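You operate a simulated robot arm through the tools that you are given. There is no shell and no other tool.

The job below is to be done with a simulated robot arm. You get a single attempt, and the scene is never put back.

Task
Free the panel from the press and weight it on the yellow-tab blotter.
Fine: the knob ends wound up, the tray pushed in; the round weight from beside the press lies on the panel.
Where things are to end (x, y in the base frame): panel within 20 mm of [360, -390].

The check looks at the end state, three seconds after you hand in, the way a careful person would. Anything else that was tipped, shoved, dropped, spilled or broken makes it a failure.

Robot
A 7-joint arm with a two-finger parallel gripper, fixed in place. Base frame: the origin is on the floor under the middle of its stand, x ahead of it, y to its left, z up; the work surface is at about z = 860. Lengths are in mm, angles in rad, forces in N, time in s.
With the tool pointing down near the work surface it reaches from about 300 to 700 mm from the base axis. Its first joint turns from -1.152 to 1.152 rad. Payload 1.57 kg.
The tool frame sits at the grasp point between the pads (the TCP): z along the fingers, y along the line on which they close. The tips reach 30 mm beyond it. The gripper opens to 110 mm. The fingers are 24 mm wide and 12 mm thick; the gripper's body (48 by 112 mm) begins 78 mm behind the TCP.
Orientation is told as [roll, pitch, yaw] about the base's x, y, z axes, in that order, counted from this pose: with the fingers straight down and closing along the base's y, the tool's x points along the base's -x, its y along +y and its z along -z.

Tools
- The arm moves only by the tool jog_arm. Its argument "plan" is a list of rows, each a list of 6 numbers: the shift along the base's x, y, z in units of 200 mm (1.0 is 200 mm), then the turn, a rotation vector about the base's x, y, z in units of 45 degrees (1.0 is 45 degrees). In form: [[tx, ty, tz, wx, wy, wz], ...]. A call has 1 to 20 rows; each row is the pose to reach, as a shift and turn from the pose commanded when the call began. "hand" is the closure, from 0 (fully open) to 1 (shut), set as the call begins (left out, the last holds). A call with a number of a shift or a turn outside -1 to 1 is refused whole. Each row takes 0.2 s and may step no farther than 50 mm and 0.15 rad from the row before; otherwise, or with a gripper value out of range, the whole call is refused. Where a pose cannot be reached the arm comes as near as it can. A force on the tool above 40 N (or 10 N above the force at the start of the call, whichever is more), or a blocked arm, ends the call early, and 0.2 s more pass. The fingers move at their own pace (about 108 mm/s each) and stop on an object; they squeeze with about 40 N. The grip force told is the motor's: it shows also when the fingers shut on nothing. Time passes only in rows, and 0.2 s behind the last, so rows that repeat a pose let the fingers close. It gives the time, the measured TCP pose, the force on the tool (base axes), the opening and the grip force at its end, in the units of the frame above (readings bear some noise), with the torque about the TCP (base axes, N m) and any sound that the robot's microphone picked up.
- Cameras (640 x 400 px; columns grow to the right, rows downward): "scene" is fixed at [170.6, -426.6, 1404.8]; the picture's right is [0.55, -0.84, 0.00], its down [-0.57, -0.38, -0.73] and it looks along [0.61, 0.40, -0.69] (base axes); focal length 214 px, centre (320, 200). "wrist" rides on the gripper at [70, 16, -141] in the tool frame; the picture's right is [-0.23, 0.97, 0.00], its down [-0.86, -0.20, -0.48] and it looks along [-0.47, -0.11, 0.88] (tool axes); focal length 222 px, centre (320, 200). There is no depth. A picture from a camera that has moved, and an enlarged one, comes with that camera's place and axes in the base frame and with its lens. The place of the scene camera against the robot may be out by one fixed shift of up to 25 mm in any direction.
- capture(camera): a new picture of that camera. It takes no simulated time.
- zoom(camera, box): a new picture of the part [left, top, right, bottom] of that camera's present view, enlarged. It takes no simulated time.
- job_done(): hands the job in; it is judged then, once.

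Nothing tells you positions but the pictures and the camera data. Unless the task says otherwise, let go and move clear before handing in.

The tools are called after ">>>" by a JSON object that holds its "fn" and its "kwargs". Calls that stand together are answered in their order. jog_arm: Moves the arm, as the interface text tells. Its arguments: {"type":"object","properties":{"plan":{"type":"array"},"hand":{"type":"number"}},"required":["plan"]} The other tools are called the same way: capture (camera) takes a picture; zoom (camera, box) takes an enlarged picture of a part of a camera's view; job_done () hands the job in.

At the start:

```text
time_s: 0.0
tcp_pos: [448.0, 39.7, 1235.6]
orientation: [0.001, 0.0, 0.001]
wrist_force: [-0.2, -0.1, -1.5]
wrist_torque: [-0.01, 0.0, -0.01]
opening: 110.0
gripper_force: 0.1
```

scene: 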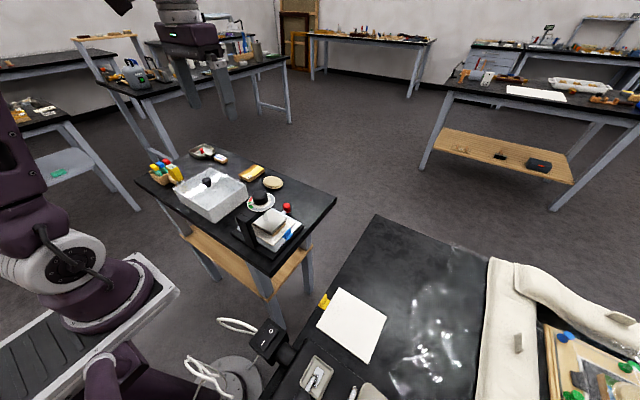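
wrist: 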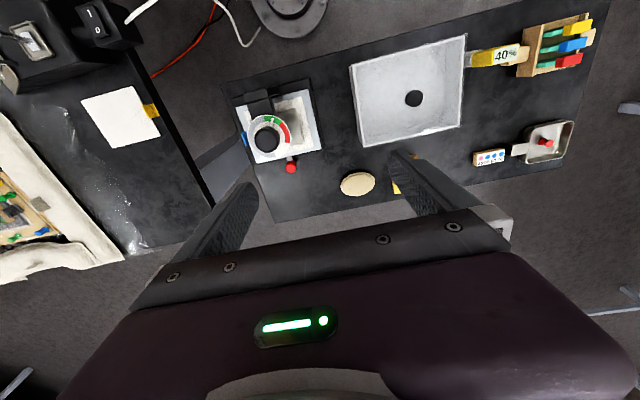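

I see a small press (black/white with a round dial and red knob), a tray with a dark round thing, a round wooden disc, and a yellow-tab blotter on the right-hand table. I'll enlarge the views before moving anything.

>>> {"fn": "zoom", "kwargs": {"camera": "scene", "box": [130, 130, 350, 290]}}

>>> {"fn": "zoom", "kwargs": {"camera": "scene", "box": [230, 180, 320, 260]}}

>>> {"fn": "zoom", "kwargs": {"camera": "wrist", "box": [210, 60, 410, 220]}}

>>> {"fn": "zoom", "kwargs": {"camera": "scene", "box": [240, 270, 460, 400]}}

>>> {"fn": "zoom", "kwargs": {"camera": "wrist", "box": [340, 0, 620, 200]}}

```text
2.50 times, centred on (240, 210) of scene
camera zoom: at [170.6, -426.6, 1404.8], right [0.55, -0.84, 0.0], down [-0.57, -0.38, -0.73], along [0.61, 0.4, -0.69], focal length 536 px, centre (520, 175)
```

zoom: 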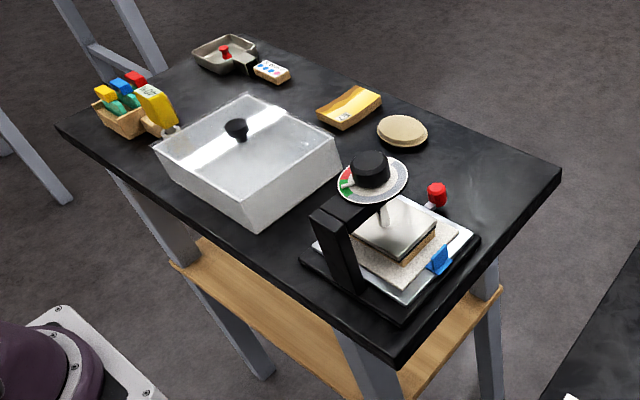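

```text
5.00 times, centred on (275, 220) of scene
camera zoom: at [170.6, -426.6, 1404.8], right [0.55, -0.84, 0.0], down [-0.57, -0.38, -0.73], along [0.61, 0.4, -0.69], focal length 1072 px, centre (545, 100)
```

zoom: 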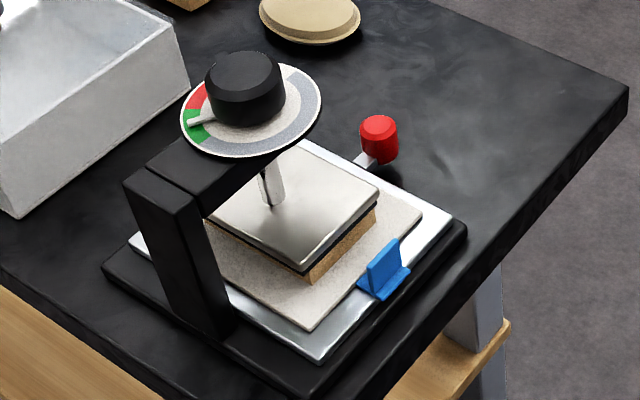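

```text
2.50 times, centred on (310, 140) of wrist
camera zoom: at [377.5, 56.4, 1375.6], right [0.23, 0.97, 0.0], down [0.86, -0.2, 0.48], along [0.47, -0.11, -0.88], focal length 555 px, centre (345, 350)
```

zoom: 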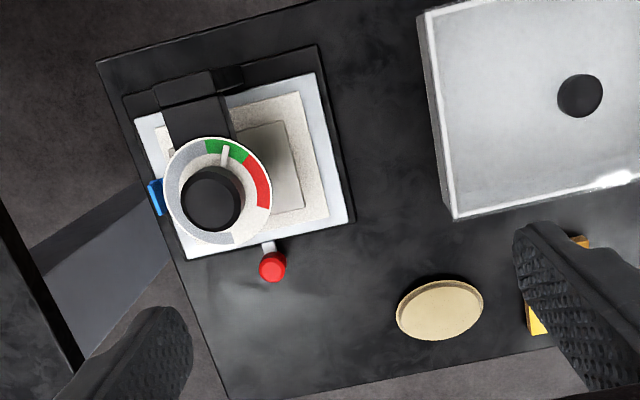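

```text
2.91 times, centred on (350, 335) of scene
camera zoom: at [170.6, -426.6, 1404.8], right [0.55, -0.84, 0.0], down [-0.57, -0.38, -0.73], along [0.61, 0.4, -0.69], focal length 624 px, centre (233, -193)
```

zoom: 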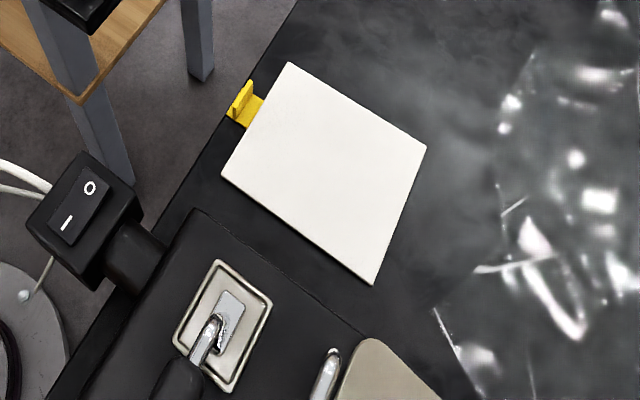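

```text
2.00 times, centred on (480, 100) of wrist
camera zoom: at [377.5, 56.4, 1375.6], right [0.23, 0.97, 0.0], down [0.86, -0.2, 0.48], along [0.47, -0.11, -0.88], focal length 444 px, centre (0, 400)
```

zoom: 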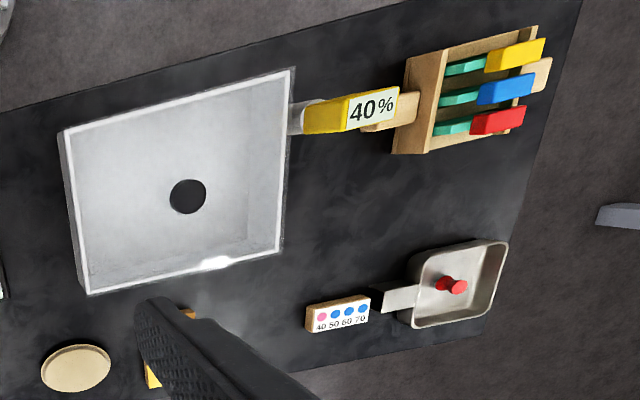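

The press stands at roughly (450, -50), with its dial pointer in green next to red. The tray handle is the red knob at about (536, -50), and the tan disc (likely the weight) is at about (625, 95). The blotter is near (360, -390). I'll move the wrist camera closer to the press.

>>> {"fn": "jog_arm", "kwargs": {"plan": [[-0.08, -0.15, -0.08, 0, 0, 0], [-0.16, -0.3, -0.16, 0, 0, 0], [-0.24, -0.45, -0.24, 0, 0, 0], [-0.24, -0.45, -0.24, 0, 0, 0]], "hand": 0}}

>>> {"fn": "capture", "kwargs": {"camera": "wrist"}}

>>> {"fn": "zoom", "kwargs": {"camera": "wrist", "box": [220, 80, 420, 220]}}

```text
time_s: 1.0
tcp_pos: [396.3, -49.2, 1185.5]
orientation: [-0.001, -0.001, 0.001]
wrist_force: [-0.6, 0.3, -0.1]
wrist_torque: [0.0, -0.01, 0.02]
opening: 109.9
gripper_force: 0.0
```

```text
taken
camera wrist: at [325.9, -31.8, 1327.1], right [0.23, 0.97, 0.0], down [0.85, -0.2, 0.48], along [0.47, -0.11, -0.88], focal length 222 px, centre (320, 200)
```

wrist: 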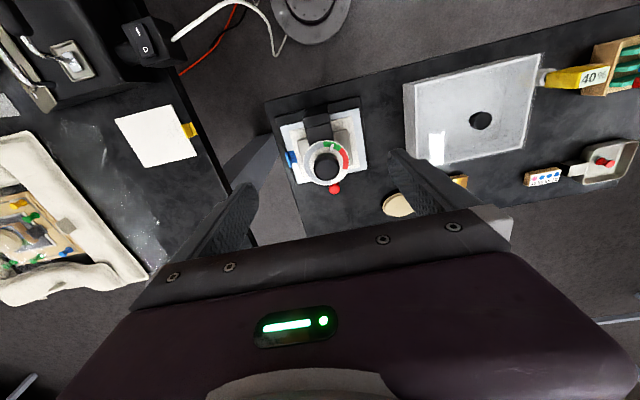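

```text
2.86 times, centred on (320, 150) of wrist
camera zoom: at [325.9, -31.8, 1327.1], right [0.23, 0.97, 0.0], down [0.85, -0.2, 0.48], along [0.47, -0.11, -0.88], focal length 635 px, centre (320, 343)
```

zoom: 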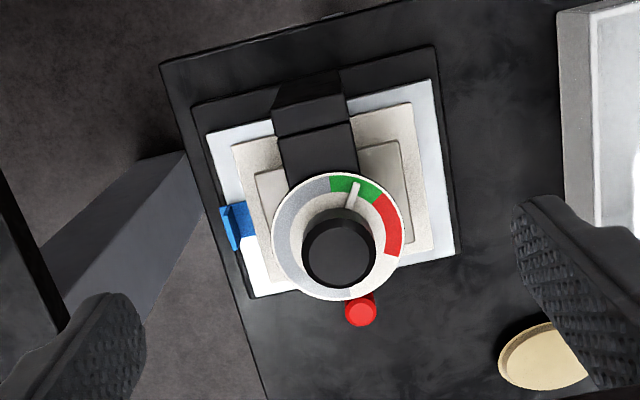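

The knob top works out to about (445, -50, 1005), and the tray spans x 391–515, with its red pull at x≈538. I'll zoom in on the dial to decide which way to turn it.

>>> {"fn": "zoom", "kwargs": {"camera": "wrist", "box": [280, 120, 380, 200]}}

>>> {"fn": "zoom", "kwargs": {"camera": "scene", "box": [240, 182, 300, 222]}}

>>> {"fn": "zoom", "kwargs": {"camera": "scene", "box": [240, 200, 320, 260]}}

```text
5.00 times, centred on (330, 160) of wrist
camera zoom: at [325.9, -31.8, 1327.1], right [0.23, 0.97, 0.0], down [0.85, -0.2, 0.48], along [0.47, -0.11, -0.88], focal length 1111 px, centre (270, 400)
```

zoom: 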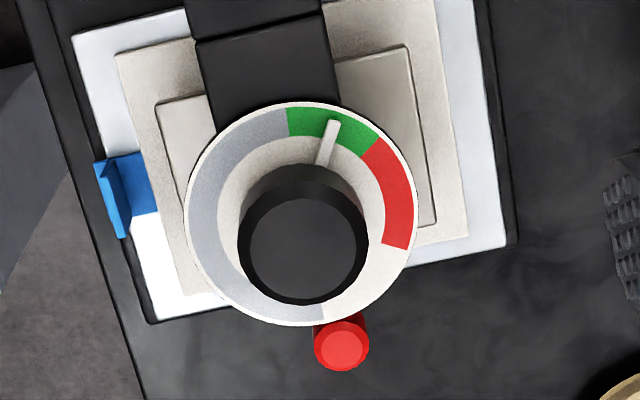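

```text
10.00 times, centred on (270, 202) of scene
camera zoom: at [170.6, -426.6, 1404.8], right [0.55, -0.84, 0.0], down [-0.57, -0.38, -0.73], along [0.61, 0.4, -0.69], focal length 2145 px, centre (820, 180)
```

zoom: 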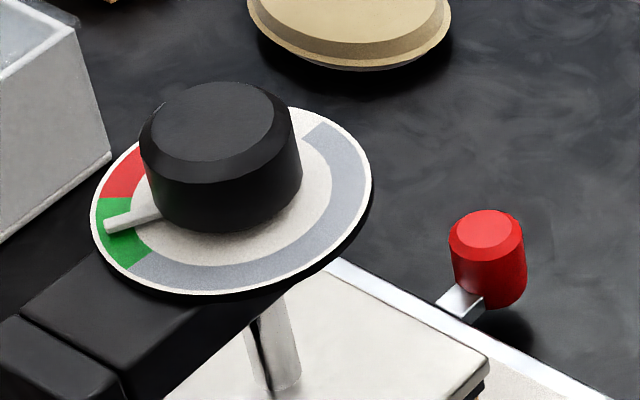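

```text
6.67 times, centred on (280, 230) of scene
camera zoom: at [170.6, -426.6, 1404.8], right [0.55, -0.84, 0.0], down [-0.57, -0.38, -0.73], along [0.61, 0.4, -0.69], focal length 1430 px, centre (587, 0)
```

zoom: 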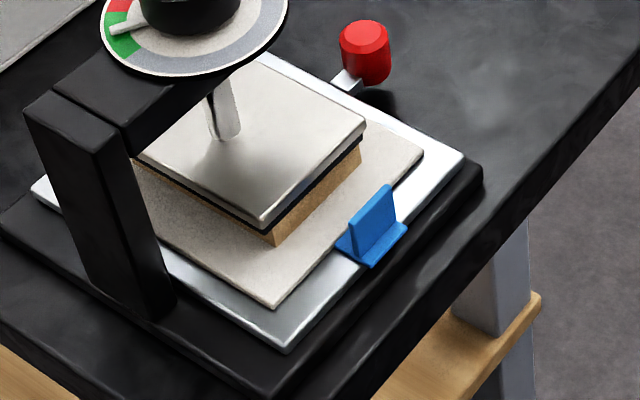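

The pointer sits at about 149° in the base frame. Red is clockwise of it and the grey release arc is counter-clockwise, so winding up means turning counter-clockwise. I'll go above the knob with the hand yawed -45° so the fingers miss the pointer.

>>> {"fn": "jog_arm", "kwargs": {"plan": [[0.04, 0, -0.1, 0, 0, -0.166], [0.08, 0, -0.2, 0, 0, -0.333], [0.12, 0, -0.3, 0, 0, -0.5], [0.16, 0, -0.4, 0, 0, -0.666], [0.2, 0, -0.5, 0, 0, -0.833], [0.245, -0.004, -0.6, 0, 0, -1.0], [0.245, -0.004, -0.6, 0, 0, -1.0], [0.245, -0.004, -0.6, 0, 0, -1.0]], "hand": 0}}

>>> {"fn": "capture", "kwargs": {"camera": "wrist"}}

>>> {"fn": "zoom", "kwargs": {"camera": "scene", "box": [200, 130, 320, 250]}}

```text
time_s: 2.8
tcp_pos: [447.3, -53.4, 1066.6]
orientation: [-0.002, -0.001, -0.784]
wrist_force: [0.6, 0.4, -0.3]
wrist_torque: [-0.02, 0.01, 0.02]
opening: 110.2
gripper_force: 0.0
```

```text
taken
camera wrist: at [409.5, 8.6, 1206.8], right [0.85, 0.53, 0.0], down [0.46, -0.75, 0.48], along [0.25, -0.41, -0.88], focal length 222 px, centre (320, 200)
```

wrist: 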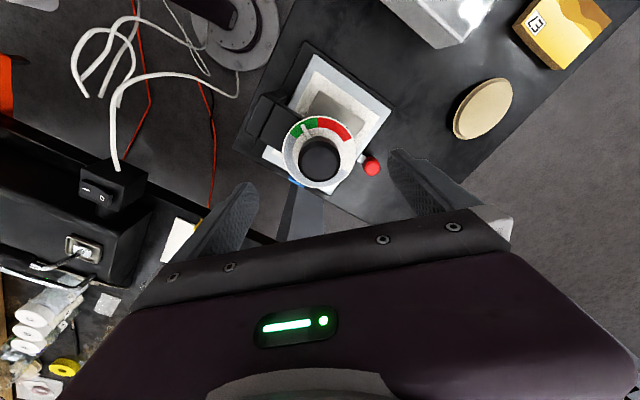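

```text
3.33 times, centred on (260, 190) of scene
camera zoom: at [170.6, -426.6, 1404.8], right [0.55, -0.84, 0.0], down [-0.57, -0.38, -0.73], along [0.61, 0.4, -0.69], focal length 715 px, centre (520, 233)
```

zoom: 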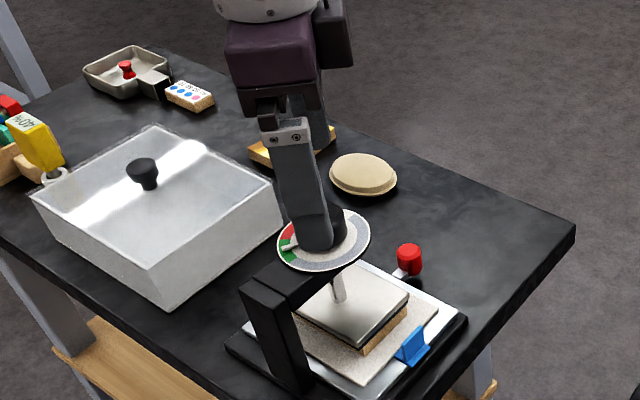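

>>> {"fn": "zoom", "kwargs": {"camera": "wrist", "box": [260, 100, 380, 200]}}

```text
4.00 times, centred on (320, 150) of wrist
camera zoom: at [409.5, 8.6, 1206.8], right [0.85, 0.53, 0.0], down [0.46, -0.75, 0.48], along [0.25, -0.41, -0.88], focal length 888 px, centre (320, 400)
```

zoom: 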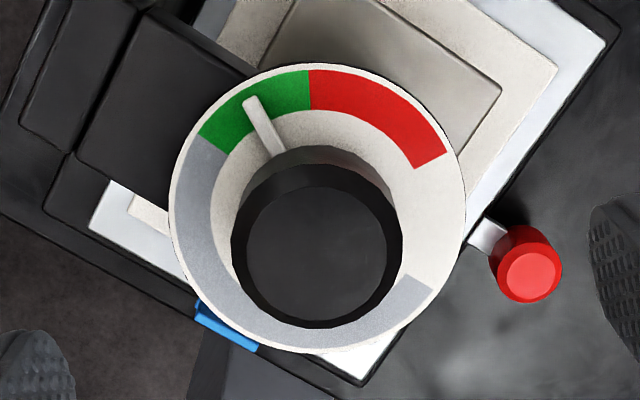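

The knob is centred at about (445, -51) with its top at z≈1005 and the dial face at z≈970. I'll come straight down with the hand open and then close on the knob.

>>> {"fn": "jog_arm", "kwargs": {"plan": [[-0.011, 0.01, -0.1, 0, 0, 0], [-0.011, 0.01, -0.2, 0, 0, 0], [-0.011, 0.01, -0.27, 0, 0, 0], [-0.011, 0.01, -0.27, 0, 0, 0]], "hand": 0}}

>>> {"fn": "zoom", "kwargs": {"camera": "scene", "box": [230, 160, 310, 220]}}

>>> {"fn": "capture", "kwargs": {"camera": "wrist"}}

```text
time_s: 3.8
tcp_pos: [446.8, -48.9, 1012.4]
orientation: [-0.001, 0.0, -0.785]
wrist_force: [-0.7, 0.5, 0.4]
wrist_torque: [-0.03, -0.03, -0.01]
opening: 109.7
gripper_force: 0.0
```

```text
6.67 times, centred on (270, 190) of scene
camera zoom: at [170.6, -426.6, 1404.8], right [0.55, -0.84, 0.0], down [-0.57, -0.38, -0.73], along [0.61, 0.4, -0.69], focal length 1430 px, centre (653, 267)
```

zoom: 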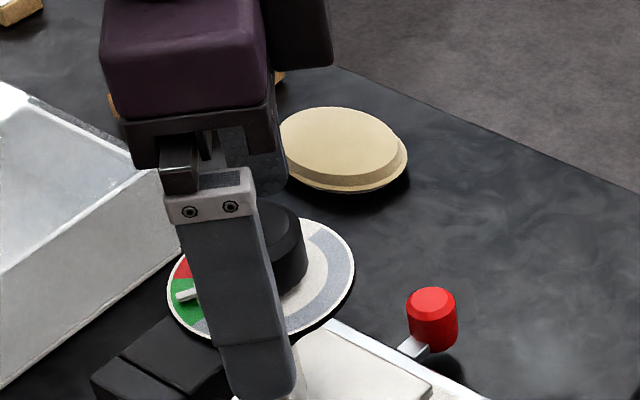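

```text
taken
camera wrist: at [408.5, 12.6, 1153.0], right [0.85, 0.53, 0.0], down [0.46, -0.75, 0.48], along [0.25, -0.41, -0.88], focal length 222 px, centre (320, 200)
```

wrist: 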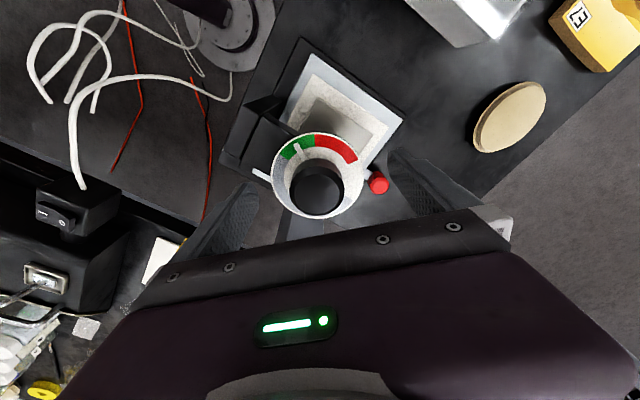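

>>> {"fn": "jog_arm", "kwargs": {"plan": [[-0.008, -0.01, 0, 0, 0, 0], [-0.008, -0.01, 0, 0, 0, 0]], "hand": 0.3}}

>>> {"fn": "zoom", "kwargs": {"camera": "wrist", "box": [220, 110, 420, 250]}}

```text
time_s: 4.4
tcp_pos: [445.7, -50.2, 1013.9]
orientation: [0.0, -0.001, -0.783]
wrist_force: [0.1, -0.6, -0.5]
wrist_torque: [-0.02, -0.01, 0.04]
opening: 77.8
gripper_force: 0.9
```

```text
2.86 times, centred on (320, 180) of wrist
camera zoom: at [407.2, 10.6, 1153.7], right [0.85, 0.53, 0.0], down [0.46, -0.75, 0.48], along [0.25, -0.41, -0.88], focal length 635 px, centre (320, 257)
```

zoom: 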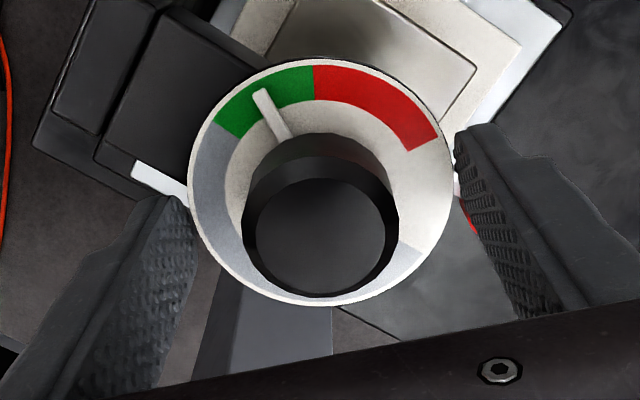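

The knob is centred between the fingers, so I'll close on it.

>>> {"fn": "jog_arm", "kwargs": {"plan": [[0, 0, 0, 0, 0, 0], [0, 0, 0, 0, 0, 0], [0, 0, 0, 0, 0, 0]], "hand": 1}}

>>> {"fn": "zoom", "kwargs": {"camera": "wrist", "box": [220, 110, 420, 250]}}

```text
time_s: 5.2
tcp_pos: [445.0, -50.6, 1012.7]
orientation: [-0.001, -0.001, -0.784]
wrist_force: [-6.2, -12.7, -2.1]
wrist_torque: [-0.88, 0.76, 0.88]
opening: 74.8
gripper_force: 45.0
```

```text
2.86 times, centred on (320, 180) of wrist
camera zoom: at [406.8, 10.0, 1153.6], right [0.85, 0.53, 0.0], down [0.47, -0.74, 0.48], along [0.25, -0.41, -0.88], focal length 635 px, centre (320, 257)
```

zoom: 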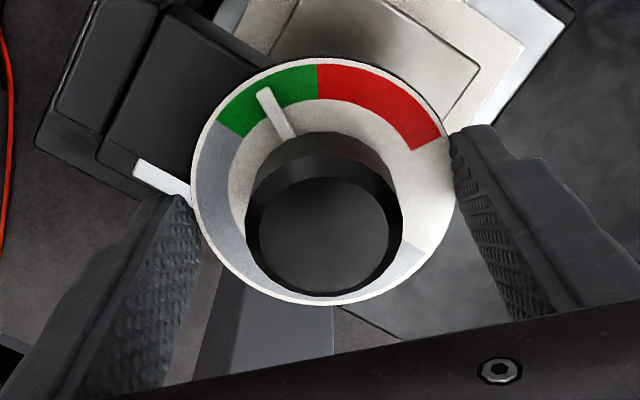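

The fingers stopped at 75 mm, which means they closed on the dial plate and not the knob, so the tips are too low. I'll open, raise the hand and try again.

>>> {"fn": "jog_arm", "kwargs": {"plan": [[0, 0, 0, 0, 0, 0], [0, 0, 0, 0, 0, 0]], "hand": 0.2}}

>>> {"fn": "zoom", "kwargs": {"camera": "scene", "box": [230, 170, 310, 230]}}

>>> {"fn": "zoom", "kwargs": {"camera": "wrist", "box": [220, 110, 420, 250]}}

```text
time_s: 5.8
tcp_pos: [446.2, -51.9, 1013.2]
orientation: [0.0, 0.0, -0.785]
wrist_force: [-0.4, -0.6, 0.0]
wrist_torque: [0.0, -0.04, -0.03]
opening: 88.2
gripper_force: 0.1
```

```text
6.67 times, centred on (270, 200) of scene
camera zoom: at [170.6, -426.6, 1404.8], right [0.55, -0.84, 0.0], down [-0.57, -0.38, -0.73], along [0.61, 0.4, -0.69], focal length 1430 px, centre (653, 200)
```

zoom: 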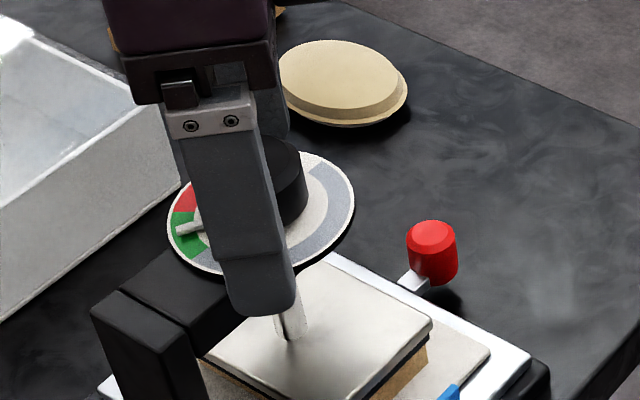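

```text
2.86 times, centred on (320, 180) of wrist
camera zoom: at [407.2, 10.8, 1153.8], right [0.85, 0.53, 0.0], down [0.46, -0.75, 0.48], along [0.25, -0.41, -0.88], focal length 635 px, centre (320, 257)
```

zoom: 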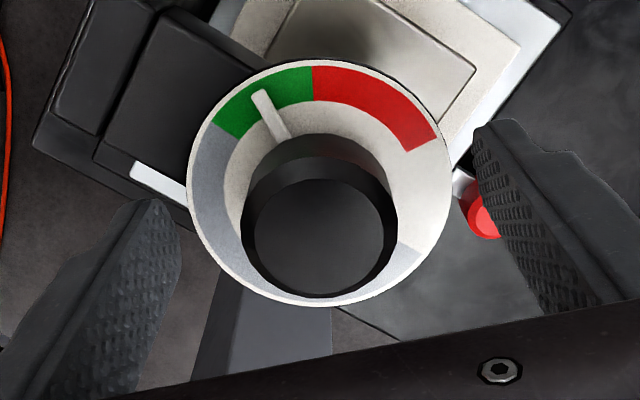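

>>> {"fn": "jog_arm", "kwargs": {"plan": [[0, 0, 0.03, 0, 0, 0], [-0.004, 0.004, 0.058, 0, 0, 0], [-0.004, 0.004, 0.058, 0, 0, 0]], "hand": 0.2}}

>>> {"fn": "zoom", "kwargs": {"camera": "scene", "box": [230, 170, 310, 230]}}

>>> {"fn": "zoom", "kwargs": {"camera": "wrist", "box": [220, 110, 420, 250]}}

```text
time_s: 6.6
tcp_pos: [444.8, -51.5, 1025.5]
orientation: [0.0, 0.001, -0.785]
wrist_force: [-0.4, -0.1, 1.0]
wrist_torque: [0.02, 0.03, -0.03]
opening: 88.2
gripper_force: 0.1
```

```text
6.67 times, centred on (270, 200) of scene
camera zoom: at [170.6, -426.6, 1404.8], right [0.55, -0.84, 0.0], down [-0.57, -0.38, -0.73], along [0.61, 0.4, -0.69], focal length 1430 px, centre (653, 200)
```

zoom: 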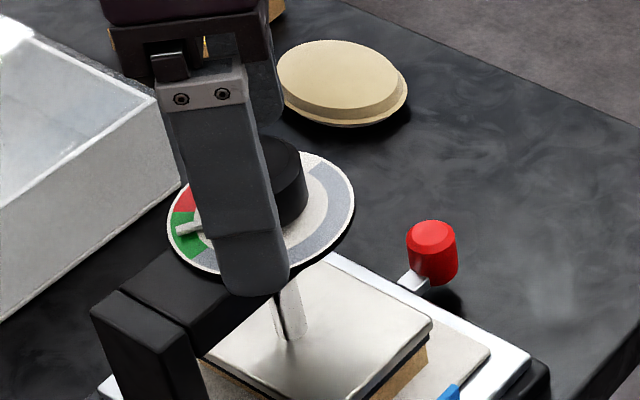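

```text
2.86 times, centred on (320, 180) of wrist
camera zoom: at [406.4, 10.5, 1165.9], right [0.85, 0.53, 0.0], down [0.46, -0.75, 0.48], along [0.25, -0.41, -0.88], focal length 635 px, centre (320, 257)
```

zoom: 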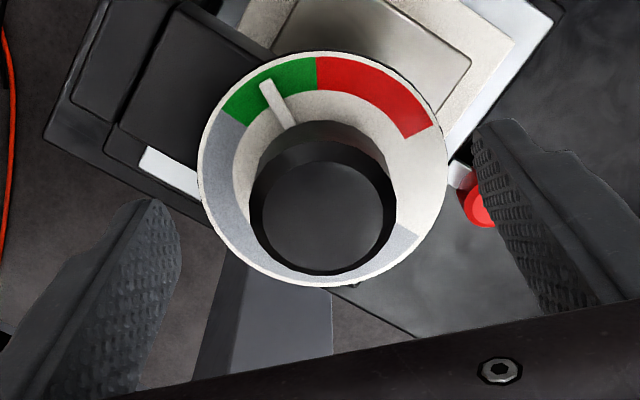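

Both cameras now put the dial face at about z=988 and the fingertips at 995, so the tips are above the dial. Closing on the knob.

>>> {"fn": "jog_arm", "kwargs": {"plan": [[0, 0, 0, 0, 0, 0], [0, 0, 0, 0, 0, 0], [0, 0, 0, 0, 0, 0]], "hand": 1}}

>>> {"fn": "zoom", "kwargs": {"camera": "wrist", "box": [220, 110, 420, 250]}}

```text
time_s: 7.4
tcp_pos: [444.0, -51.0, 1025.7]
orientation: [0.003, -0.002, -0.785]
wrist_force: [6.8, 6.1, 0.1]
wrist_torque: [-0.03, 0.02, -0.04]
opening: 39.3
gripper_force: 44.5
```

```text
2.86 times, centred on (320, 180) of wrist
camera zoom: at [406.9, 11.1, 1165.8], right [0.85, 0.53, 0.0], down [0.46, -0.75, 0.48], along [0.25, -0.41, -0.88], focal length 635 px, centre (320, 257)
```

zoom: 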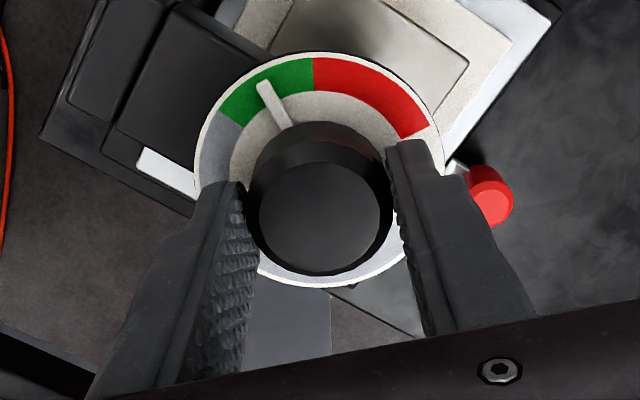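

I have the knob at 39 mm. I'll start with a small counter-clockwise turn and check the pointer.

>>> {"fn": "jog_arm", "kwargs": {"plan": [[0, 0, 0, 0, 0, 0.15], [0, 0, 0, 0, 0, 0.3], [0, 0, 0, 0, 0, 0.45], [0, 0, 0, 0, 0, 0.6], [0, 0, 0, 0, 0, 0.6]]}}

>>> {"fn": "zoom", "kwargs": {"camera": "wrist", "box": [220, 110, 420, 250]}}

>>> {"fn": "zoom", "kwargs": {"camera": "scene", "box": [230, 170, 320, 250]}}

```text
time_s: 8.6
tcp_pos: [444.8, -50.6, 1026.4]
orientation: [0.001, -0.002, -0.314]
wrist_force: [13.3, 6.2, -2.5]
wrist_torque: [-0.51, -0.99, -0.03]
opening: 39.6
gripper_force: 44.7
```

```text
2.86 times, centred on (320, 180) of wrist
camera zoom: at [383.4, -12.5, 1165.7], right [0.51, 0.86, 0.0], down [0.75, -0.45, 0.48], along [0.41, -0.25, -0.88], focal length 635 px, centre (320, 257)
```

zoom: 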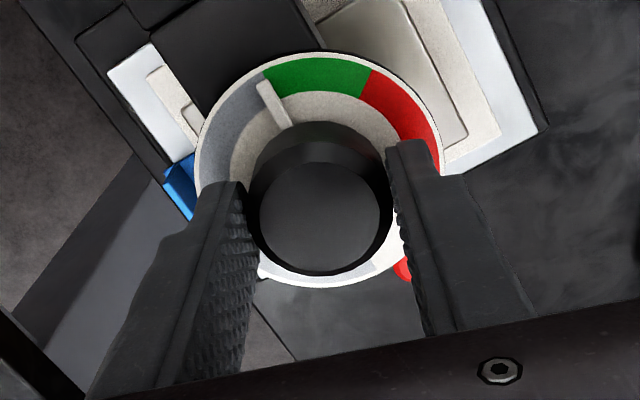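

```text
5.00 times, centred on (275, 210) of scene
camera zoom: at [170.9, -426.4, 1404.8], right [0.55, -0.84, 0.0], down [-0.57, -0.38, -0.73], along [0.61, 0.4, -0.69], focal length 1072 px, centre (545, 150)
```

zoom: 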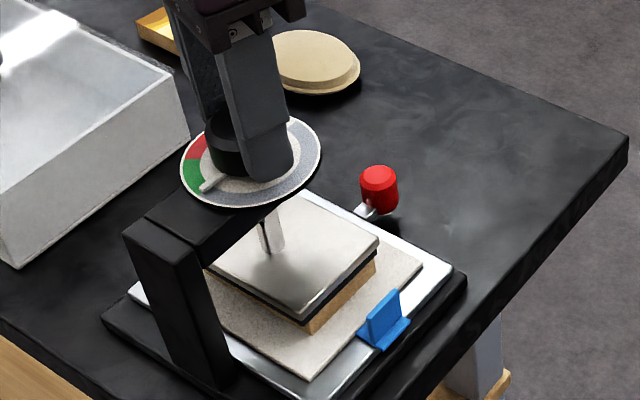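

The pointer moved from green to the grey edge with almost no resistance. I'll keep turning counter-clockwise, with a slight re-centring to reduce the side force.

>>> {"fn": "jog_arm", "kwargs": {"plan": [[0.004, 0.002, 0, 0, 0, 0.16], [0.004, 0.002, 0, 0, 0, 0.32], [0.004, 0.002, 0, 0, 0, 0.48], [0.004, 0.002, 0, 0, 0, 0.64], [0.004, 0.002, 0, 0, 0, 0.8], [0.004, 0.002, 0, 0, 0, 0.96], [0.004, 0.002, 0, 0, 0, 0.96]]}}

>>> {"fn": "zoom", "kwargs": {"camera": "wrist", "box": [220, 110, 420, 250]}}

>>> {"fn": "zoom", "kwargs": {"camera": "scene", "box": [230, 170, 320, 250]}}

```text
time_s: 10.2
tcp_pos: [445.3, -50.7, 1022.8]
orientation: [0.0, -0.001, 0.442]
wrist_force: [6.3, 6.1, 21.9]
wrist_torque: [0.01, -0.31, 0.04]
opening: 39.3
gripper_force: 44.6
```

```text
2.86 times, centred on (320, 180) of wrist
camera zoom: at [374.6, -64.3, 1163.8], right [-0.21, 0.98, 0.0], down [0.86, 0.19, 0.48], along [0.47, 0.1, -0.88], focal length 635 px, centre (320, 257)
```

zoom: 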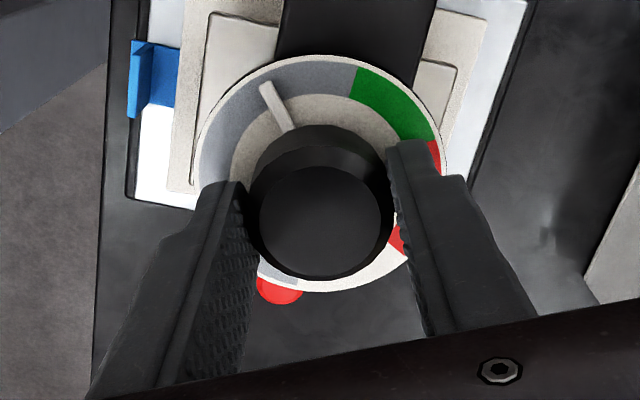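

```text
5.00 times, centred on (275, 210) of scene
camera zoom: at [170.5, -426.4, 1404.9], right [0.55, -0.84, 0.0], down [-0.57, -0.38, -0.73], along [0.61, 0.4, -0.69], focal length 1072 px, centre (545, 150)
```

zoom: 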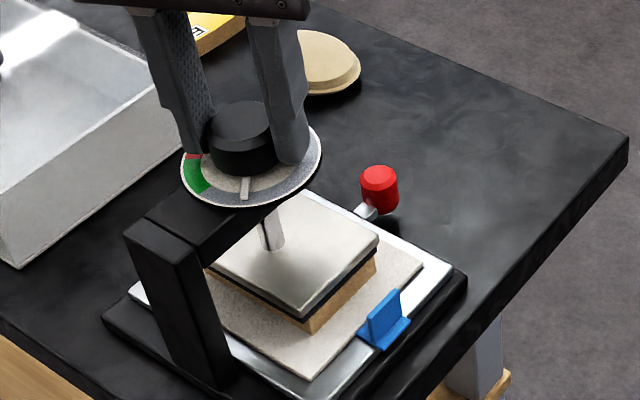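

The knob keeps turning, and the pointer is now at about 220°, well into the grey. There is a 22 N upward force on the hand, so I'll see whether the platen has lifted.

>>> {"fn": "zoom", "kwargs": {"camera": "scene", "box": [240, 200, 320, 260]}}

>>> {"fn": "zoom", "kwargs": {"camera": "scene", "box": [240, 182, 300, 222]}}

```text
6.67 times, centred on (280, 230) of scene
camera zoom: at [170.5, -426.4, 1404.9], right [0.55, -0.84, 0.0], down [-0.57, -0.38, -0.73], along [0.61, 0.4, -0.69], focal length 1430 px, centre (587, 0)
```

zoom: 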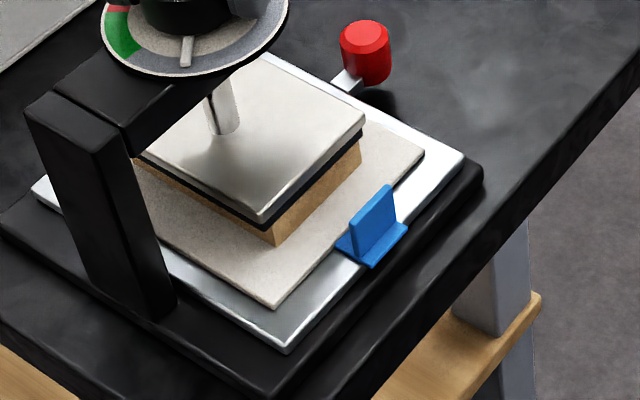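

```text
10.00 times, centred on (270, 202) of scene
camera zoom: at [170.5, -426.4, 1404.9], right [0.55, -0.84, 0.0], down [-0.57, -0.38, -0.73], along [0.61, 0.4, -0.69], focal length 2145 px, centre (820, 180)
```

zoom: 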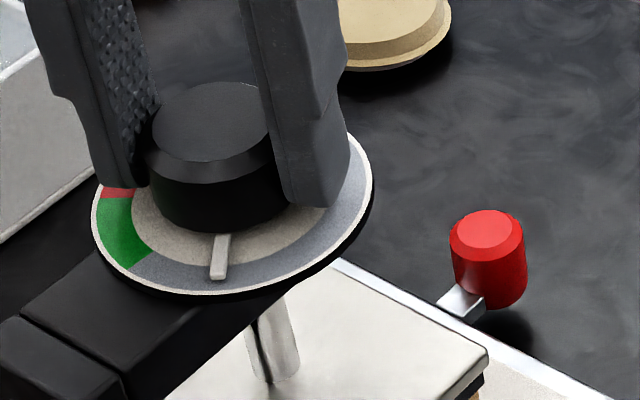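

The platen has started to rise, since the gap above the wood is now larger. So the direction is right; I'll relieve the vertical force slightly and keep turning.

>>> {"fn": "jog_arm", "kwargs": {"plan": [[0, 0, 0.01, 0, 0, 0.0], [0, 0, 0.01, 0, 0, 0.16], [0, 0, 0.01, 0, 0, 0.32], [0, 0, 0.01, 0, 0, 0.48], [0, 0, 0.01, 0, 0, 0.64], [0, 0, 0.01, 0, 0, 0.8], [0, 0, 0.01, 0, 0, 0.96], [0, 0, 0.01, 0, 0, 0.96]]}}

>>> {"fn": "zoom", "kwargs": {"camera": "wrist", "box": [220, 110, 420, 250]}}

>>> {"fn": "zoom", "kwargs": {"camera": "scene", "box": [240, 182, 320, 242]}}

```text
time_s: 12.0
tcp_pos: [444.8, -50.1, 1025.9]
orientation: [0.003, 0.002, 1.196]
wrist_force: [1.9, -6.2, -36.5]
wrist_torque: [-0.2, -0.15, -0.02]
opening: 39.4
gripper_force: 44.4
```

```text
2.86 times, centred on (320, 180) of wrist
camera zoom: at [403.9, -108.9, 1166.5], right [-0.82, 0.57, 0.0], down [0.5, 0.72, 0.48], along [0.27, 0.39, -0.88], focal length 635 px, centre (320, 257)
```

zoom: 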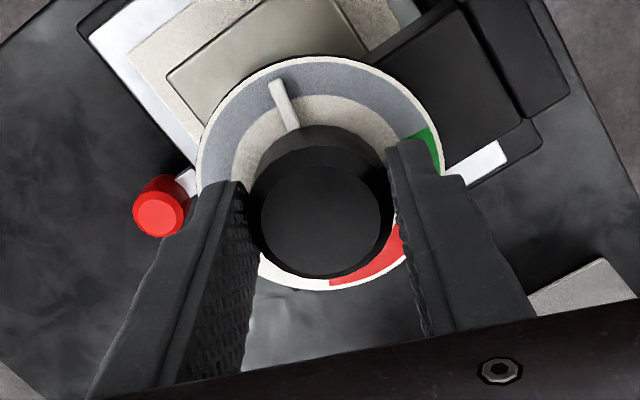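

```text
6.67 times, centred on (280, 212) of scene
camera zoom: at [171.1, -426.8, 1404.6], right [0.55, -0.84, 0.0], down [-0.57, -0.37, -0.73], along [0.61, 0.4, -0.69], focal length 1430 px, centre (587, 120)
```

zoom: 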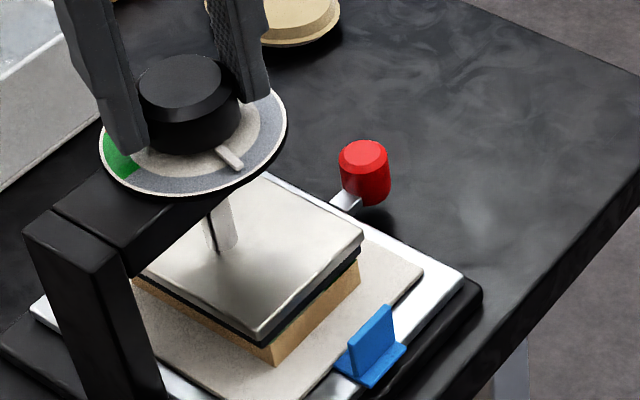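

>>> {"fn": "jog_arm", "kwargs": {"plan": [[0, 0, -0.006, 0, 0, 0.0], [0, 0, -0.006, 0, 0, 0.16], [0, 0, -0.006, 0, 0, 0.32], [0, 0, -0.006, 0, 0, 0.48]]}}

>>> {"fn": "zoom", "kwargs": {"camera": "scene", "box": [240, 182, 320, 242]}}

```text
time_s: 13.0
tcp_pos: [443.8, -51.4, 1024.7]
orientation: [-0.002, 0.001, 1.572]
wrist_force: [-11.1, -5.8, 38.2]
wrist_torque: [-0.18, 1.09, 0.0]
opening: 39.5
gripper_force: 45.2
```

```text
6.67 times, centred on (280, 212) of scene
camera zoom: at [169.8, -426.7, 1404.9], right [0.55, -0.84, 0.0], down [-0.57, -0.37, -0.73], along [0.61, 0.4, -0.69], focal length 1430 px, centre (587, 120)
```

zoom: 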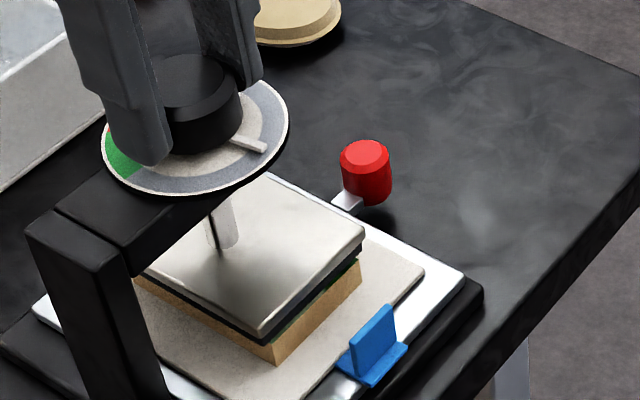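

The platen is lifting and the panel is staying on its blotter. I'll nudge z up slightly to zero the force and keep turning.

>>> {"fn": "jog_arm", "kwargs": {"plan": [[0, 0, 0.003, 0, 0, 0.0], [0, 0, 0.003, 0, 0, 0.16], [0, 0, 0.003, 0, 0, 0.32], [0, 0, 0.003, 0, 0, 0.48]]}}

>>> {"fn": "zoom", "kwargs": {"camera": "scene", "box": [240, 182, 320, 242]}}

```text
time_s: 14.0
tcp_pos: [444.6, -50.6, 1026.2]
orientation: [-0.002, 0.001, 1.949]
wrist_force: [-1.3, -17.6, 4.4]
wrist_torque: [0.06, -0.33, -0.02]
opening: 39.4
gripper_force: 44.5
```

```text
6.67 times, centred on (280, 212) of scene
camera zoom: at [170.5, -427.1, 1404.7], right [0.55, -0.84, 0.0], down [-0.57, -0.37, -0.73], along [0.61, 0.4, -0.69], focal length 1430 px, centre (587, 120)
```

zoom: 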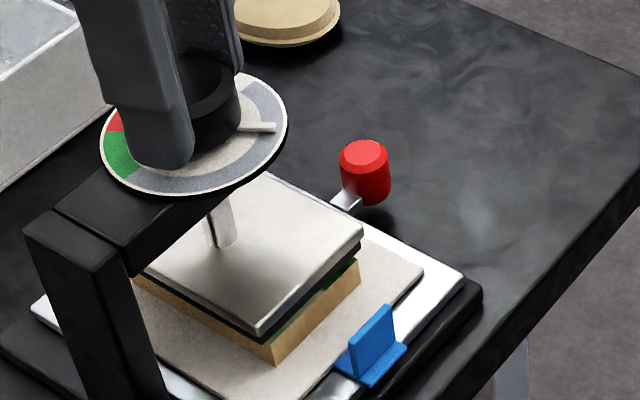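

>>> {"fn": "jog_arm", "kwargs": {"plan": [[0, -0.003, 0, 0, 0, 0.0], [0, -0.003, 0, 0, 0, 0.16], [0, -0.003, 0, 0, 0, 0.32], [0, -0.003, 0, 0, 0, 0.48]]}}

>>> {"fn": "zoom", "kwargs": {"camera": "scene", "box": [240, 182, 320, 242]}}

>>> {"fn": "zoom", "kwargs": {"camera": "wrist", "box": [220, 110, 420, 250]}}

```text
time_s: 15.0
tcp_pos: [445.5, -50.6, 1025.6]
orientation: [-0.001, 0.0, 2.328]
wrist_force: [5.3, -8.9, -6.7]
wrist_torque: [-0.09, -0.51, 0.0]
opening: 39.4
gripper_force: 44.4
```

```text
6.67 times, centred on (280, 212) of scene
camera zoom: at [170.8, -426.8, 1404.7], right [0.55, -0.84, 0.0], down [-0.57, -0.37, -0.73], along [0.61, 0.4, -0.69], focal length 1430 px, centre (587, 120)
```

zoom: 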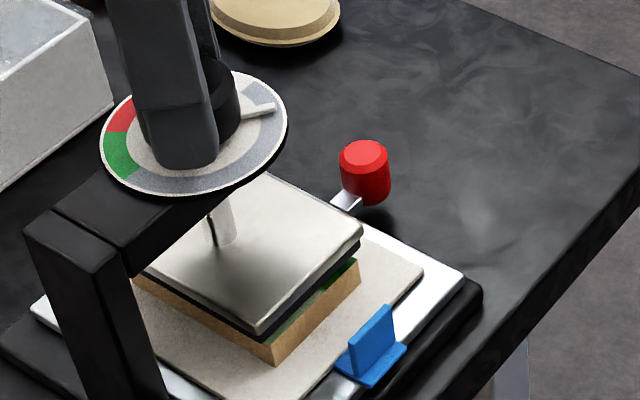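

```text
2.86 times, centred on (320, 180) of wrist
camera zoom: at [480.8, -111.9, 1165.8], right [-0.86, -0.5, 0.0], down [-0.44, 0.76, 0.48], along [-0.24, 0.41, -0.88], focal length 635 px, centre (320, 257)
```

zoom: 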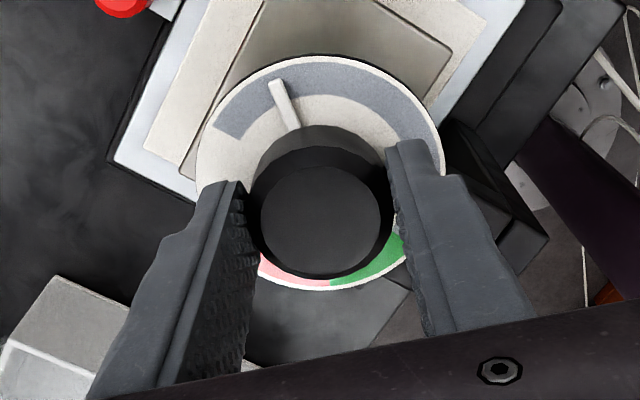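

About 30° of grey is left. I'll continue in smaller steps and watch for the end stop.

>>> {"fn": "jog_arm", "kwargs": {"plan": [[0, -0.002, 0, 0, 0, 0.16], [0, -0.002, 0, 0, 0, 0.32], [0, -0.002, 0, 0, 0, 0.44], [0, -0.002, 0, 0, 0, 0.44]]}}

>>> {"fn": "zoom", "kwargs": {"camera": "wrist", "box": [220, 110, 420, 250]}}

>>> {"fn": "zoom", "kwargs": {"camera": "scene", "box": [240, 182, 320, 242]}}

```text
time_s: 16.0
tcp_pos: [445.3, -50.5, 1024.9]
orientation: [-0.003, 0.001, 2.673]
wrist_force: [10.0, 13.2, 10.8]
wrist_torque: [0.81, 0.97, -0.02]
opening: 39.3
gripper_force: 44.4
```

```text
2.86 times, centred on (320, 180) of wrist
camera zoom: at [499.5, -95.8, 1166.0], right [-0.64, -0.77, 0.0], down [-0.67, 0.56, 0.48], along [-0.36, 0.31, -0.88], focal length 635 px, centre (320, 257)
```

zoom: 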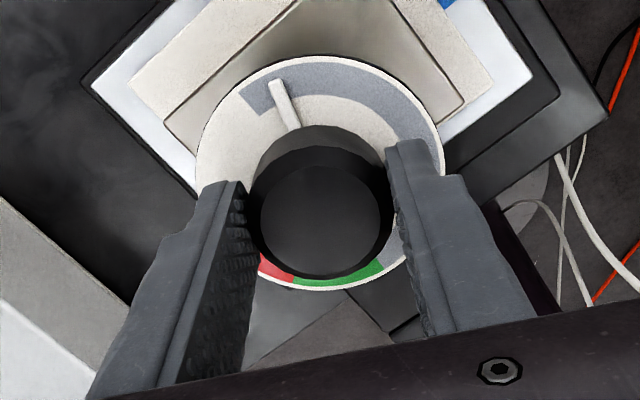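

```text
6.67 times, centred on (280, 212) of scene
camera zoom: at [170.8, -426.2, 1404.9], right [0.55, -0.84, 0.0], down [-0.57, -0.38, -0.73], along [0.61, 0.4, -0.69], focal length 1430 px, centre (587, 120)
```

zoom: 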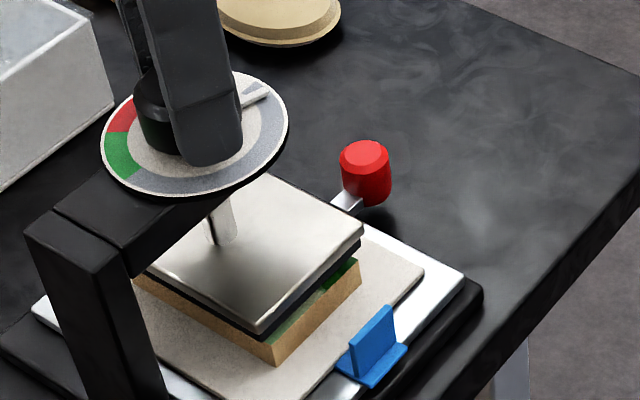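

>>> {"fn": "jog_arm", "kwargs": {"plan": [[0.003, 0.004, 0, 0, 0, 0.1], [0.003, 0.004, 0, 0, 0, 0.2], [0.003, 0.004, 0, 0, 0, 0.2]]}}

>>> {"fn": "zoom", "kwargs": {"camera": "wrist", "box": [220, 110, 420, 250]}}

```text
time_s: 16.8
tcp_pos: [445.6, -50.2, 1025.3]
orientation: [0.0, 0.003, 2.829]
wrist_force: [5.9, 15.6, 12.1]
wrist_torque: [0.06, -0.87, -0.01]
opening: 39.5
gripper_force: 44.2
```

```text
2.86 times, centred on (320, 180) of wrist
camera zoom: at [506.2, -86.4, 1166.0], right [-0.51, -0.86, 0.0], down [-0.75, 0.45, 0.48], along [-0.41, 0.25, -0.88], focal length 635 px, centre (320, 257)
```

zoom: 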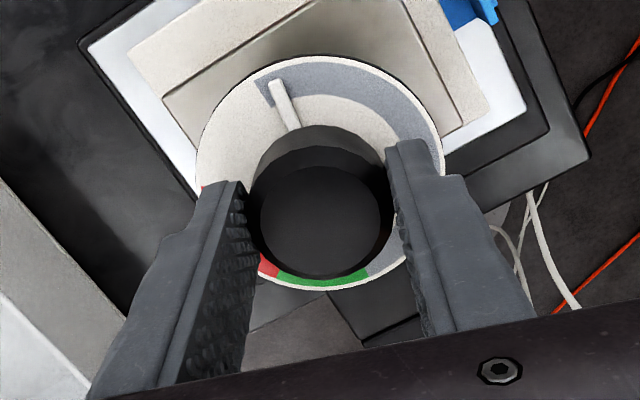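

>>> {"fn": "jog_arm", "kwargs": {"plan": [[0.0, 0.004, 0, 0, 0, 0.06], [0.0, 0.004, 0, 0, 0, 0.12], [0.0, 0.004, 0, 0, 0, 0.12]]}}

>>> {"fn": "zoom", "kwargs": {"camera": "wrist", "box": [220, 110, 420, 250]}}

>>> {"fn": "zoom", "kwargs": {"camera": "scene", "box": [240, 182, 320, 242]}}

```text
time_s: 17.6
tcp_pos: [446.5, -50.6, 1026.8]
orientation: [0.001, -0.001, 2.921]
wrist_force: [0.8, 5.6, 21.3]
wrist_torque: [-0.12, -1.04, -0.03]
opening: 39.3
gripper_force: 44.9
```

```text
2.86 times, centred on (320, 180) of wrist
camera zoom: at [509.5, -80.4, 1165.8], right [-0.43, -0.9, 0.0], down [-0.79, 0.38, 0.48], along [-0.43, 0.21, -0.88], focal length 635 px, centre (320, 257)
```

zoom: 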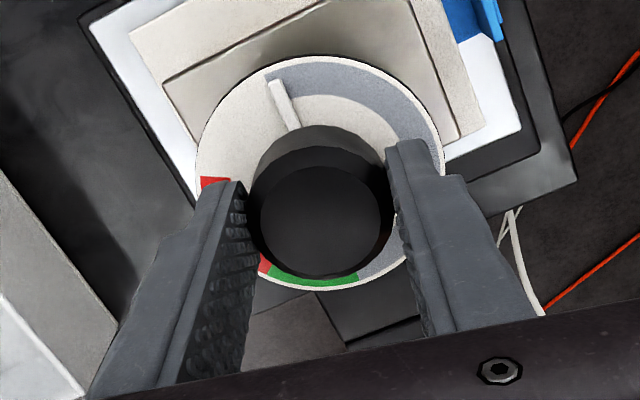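

```text
6.67 times, centred on (280, 212) of scene
camera zoom: at [170.3, -426.4, 1404.9], right [0.55, -0.84, 0.0], down [-0.57, -0.38, -0.73], along [0.61, 0.4, -0.69], focal length 1430 px, centre (587, 120)
```

zoom: 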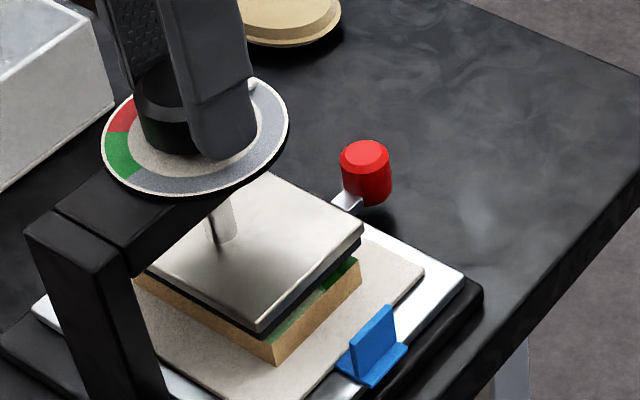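

The pointer has reached the end of the grey scale after about 212° of turning, and the platen is lifted. I'll open the hand and go straight up.

>>> {"fn": "jog_arm", "kwargs": {"plan": [[0, 0, 0, 0, 0, 0], [0, 0, 0, 0, 0, 0], [0, 0, 0.1, 0, 0, 0], [0, 0, 0.25, 0, 0, 0], [0, 0, 0.4, 0, 0, 0]], "hand": 0}}

>>> {"fn": "zoom", "kwargs": {"camera": "scene", "box": [230, 170, 320, 250]}}

>>> {"fn": "capture", "kwargs": {"camera": "wrist"}}

```text
time_s: 18.8
tcp_pos: [445.9, -50.8, 1105.5]
orientation: [-0.001, -0.001, 2.921]
wrist_force: [-0.3, 0.1, -1.3]
wrist_torque: [-0.05, 0.0, -0.01]
opening: 110.1
gripper_force: 0.1
```

```text
5.00 times, centred on (275, 210) of scene
camera zoom: at [170.6, -426.6, 1404.8], right [0.55, -0.84, 0.0], down [-0.57, -0.38, -0.73], along [0.61, 0.4, -0.69], focal length 1072 px, centre (545, 150)
```

zoom: 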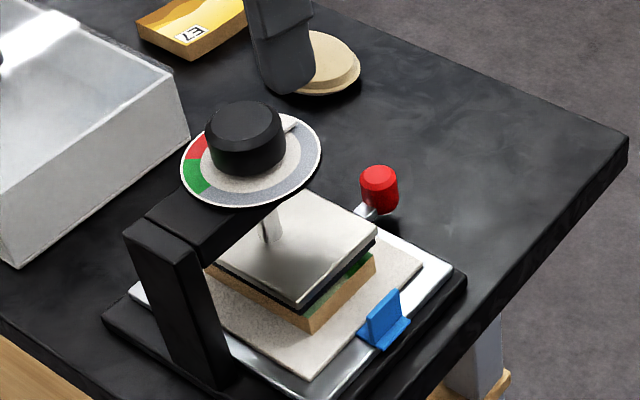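

```text
taken
camera wrist: at [509.7, -81.8, 1246.7], right [-0.43, -0.9, 0.0], down [-0.79, 0.38, 0.48], along [-0.43, 0.21, -0.88], focal length 222 px, centre (320, 200)
```

wrist: 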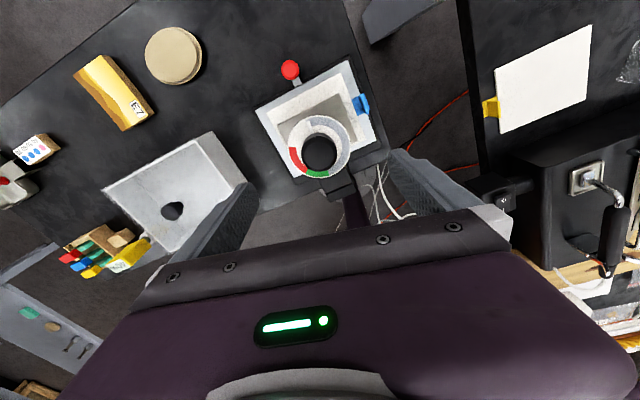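

>>> {"fn": "zoom", "kwargs": {"camera": "wrist", "box": [240, 40, 400, 200]}}

>>> {"fn": "zoom", "kwargs": {"camera": "scene", "box": [265, 205, 315, 245]}}

```text
2.50 times, centred on (320, 120) of wrist
camera zoom: at [509.7, -81.8, 1246.7], right [-0.43, -0.9, 0.0], down [-0.79, 0.38, 0.48], along [-0.43, 0.21, -0.88], focal length 555 px, centre (320, 400)
```

zoom: 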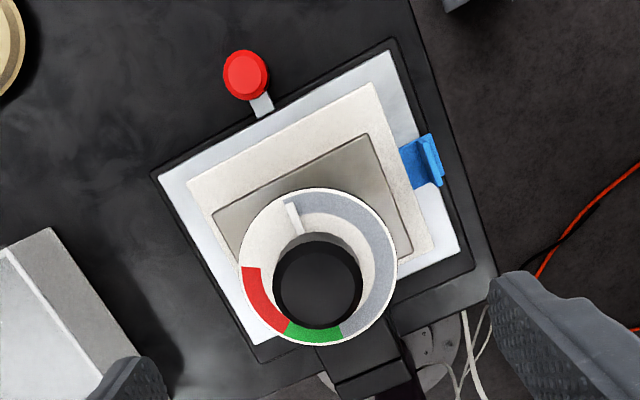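

```text
10.00 times, centred on (290, 225) of scene
camera zoom: at [170.6, -426.6, 1404.8], right [0.55, -0.84, 0.0], down [-0.57, -0.38, -0.73], along [0.61, 0.4, -0.69], focal length 2145 px, centre (620, -50)
```

zoom: 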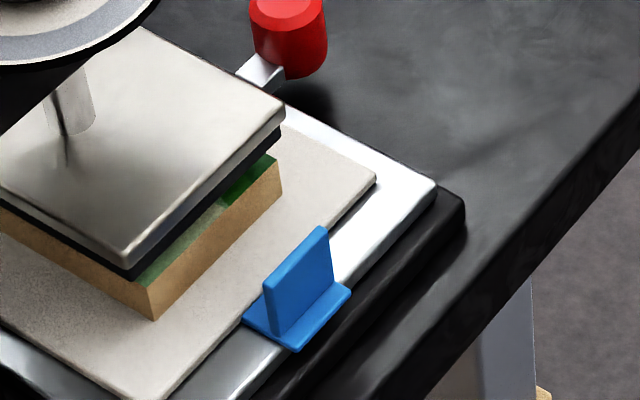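

The platen is up with a visible gap, and the panel is free on its blue-tab blotter. The red tray pull is at about (537, -49) with its top at z≈893. I'll keep this yaw so the camera stays on the far side of the press, and move over the pull.

>>> {"fn": "jog_arm", "kwargs": {"plan": [[0.15, 0.003, 0, 0, 0, 0], [0.3, 0.006, 0, 0, 0, 0], [0.455, 0.009, 0, 0, 0, 0], [0.455, 0.009, -0.2, 0, 0, 0], [0.455, 0.009, -0.4, 0, 0, 0], [0.455, 0.009, -0.6, 0, 0, 0], [0.455, 0.009, -0.7, 0, 0, 0], [0.455, 0.009, -0.7, 0, 0, 0]], "hand": 0}}

>>> {"fn": "capture", "kwargs": {"camera": "wrist"}}

>>> {"fn": "zoom", "kwargs": {"camera": "scene", "box": [220, 140, 340, 240]}}

```text
time_s: 20.6
tcp_pos: [536.2, -46.2, 967.9]
orientation: [-0.001, -0.001, 2.923]
wrist_force: [-0.7, -0.1, 0.4]
wrist_torque: [0.01, 0.01, 0.0]
opening: 110.0
gripper_force: 0.0
```

```text
taken
camera wrist: at [600.0, -75.9, 1107.9], right [-0.43, -0.9, 0.0], down [-0.79, 0.38, 0.48], along [-0.43, 0.21, -0.88], focal length 222 px, centre (320, 200)
```

wrist: 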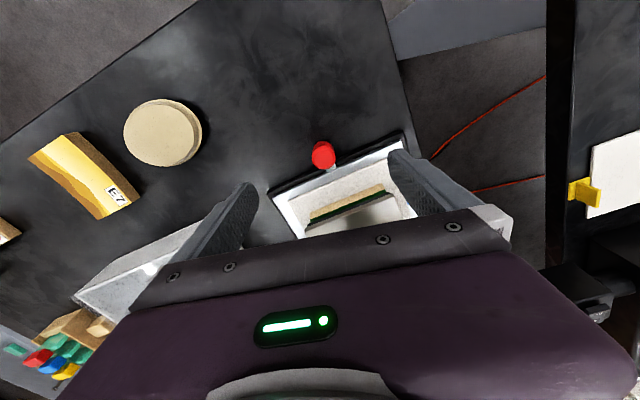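

```text
4.00 times, centred on (280, 190) of scene
camera zoom: at [170.6, -426.6, 1404.8], right [0.55, -0.84, 0.0], down [-0.57, -0.38, -0.73], along [0.61, 0.4, -0.69], focal length 858 px, centre (480, 240)
```

zoom: 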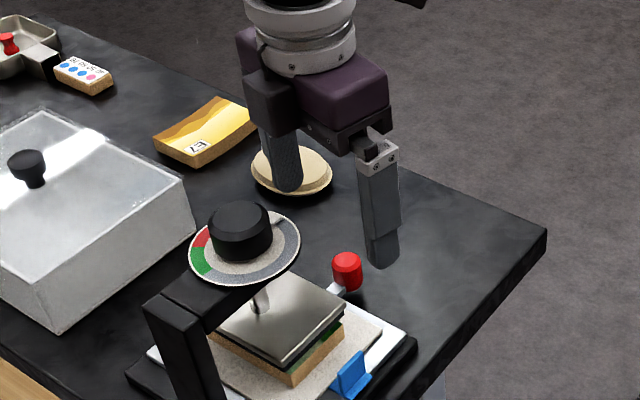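

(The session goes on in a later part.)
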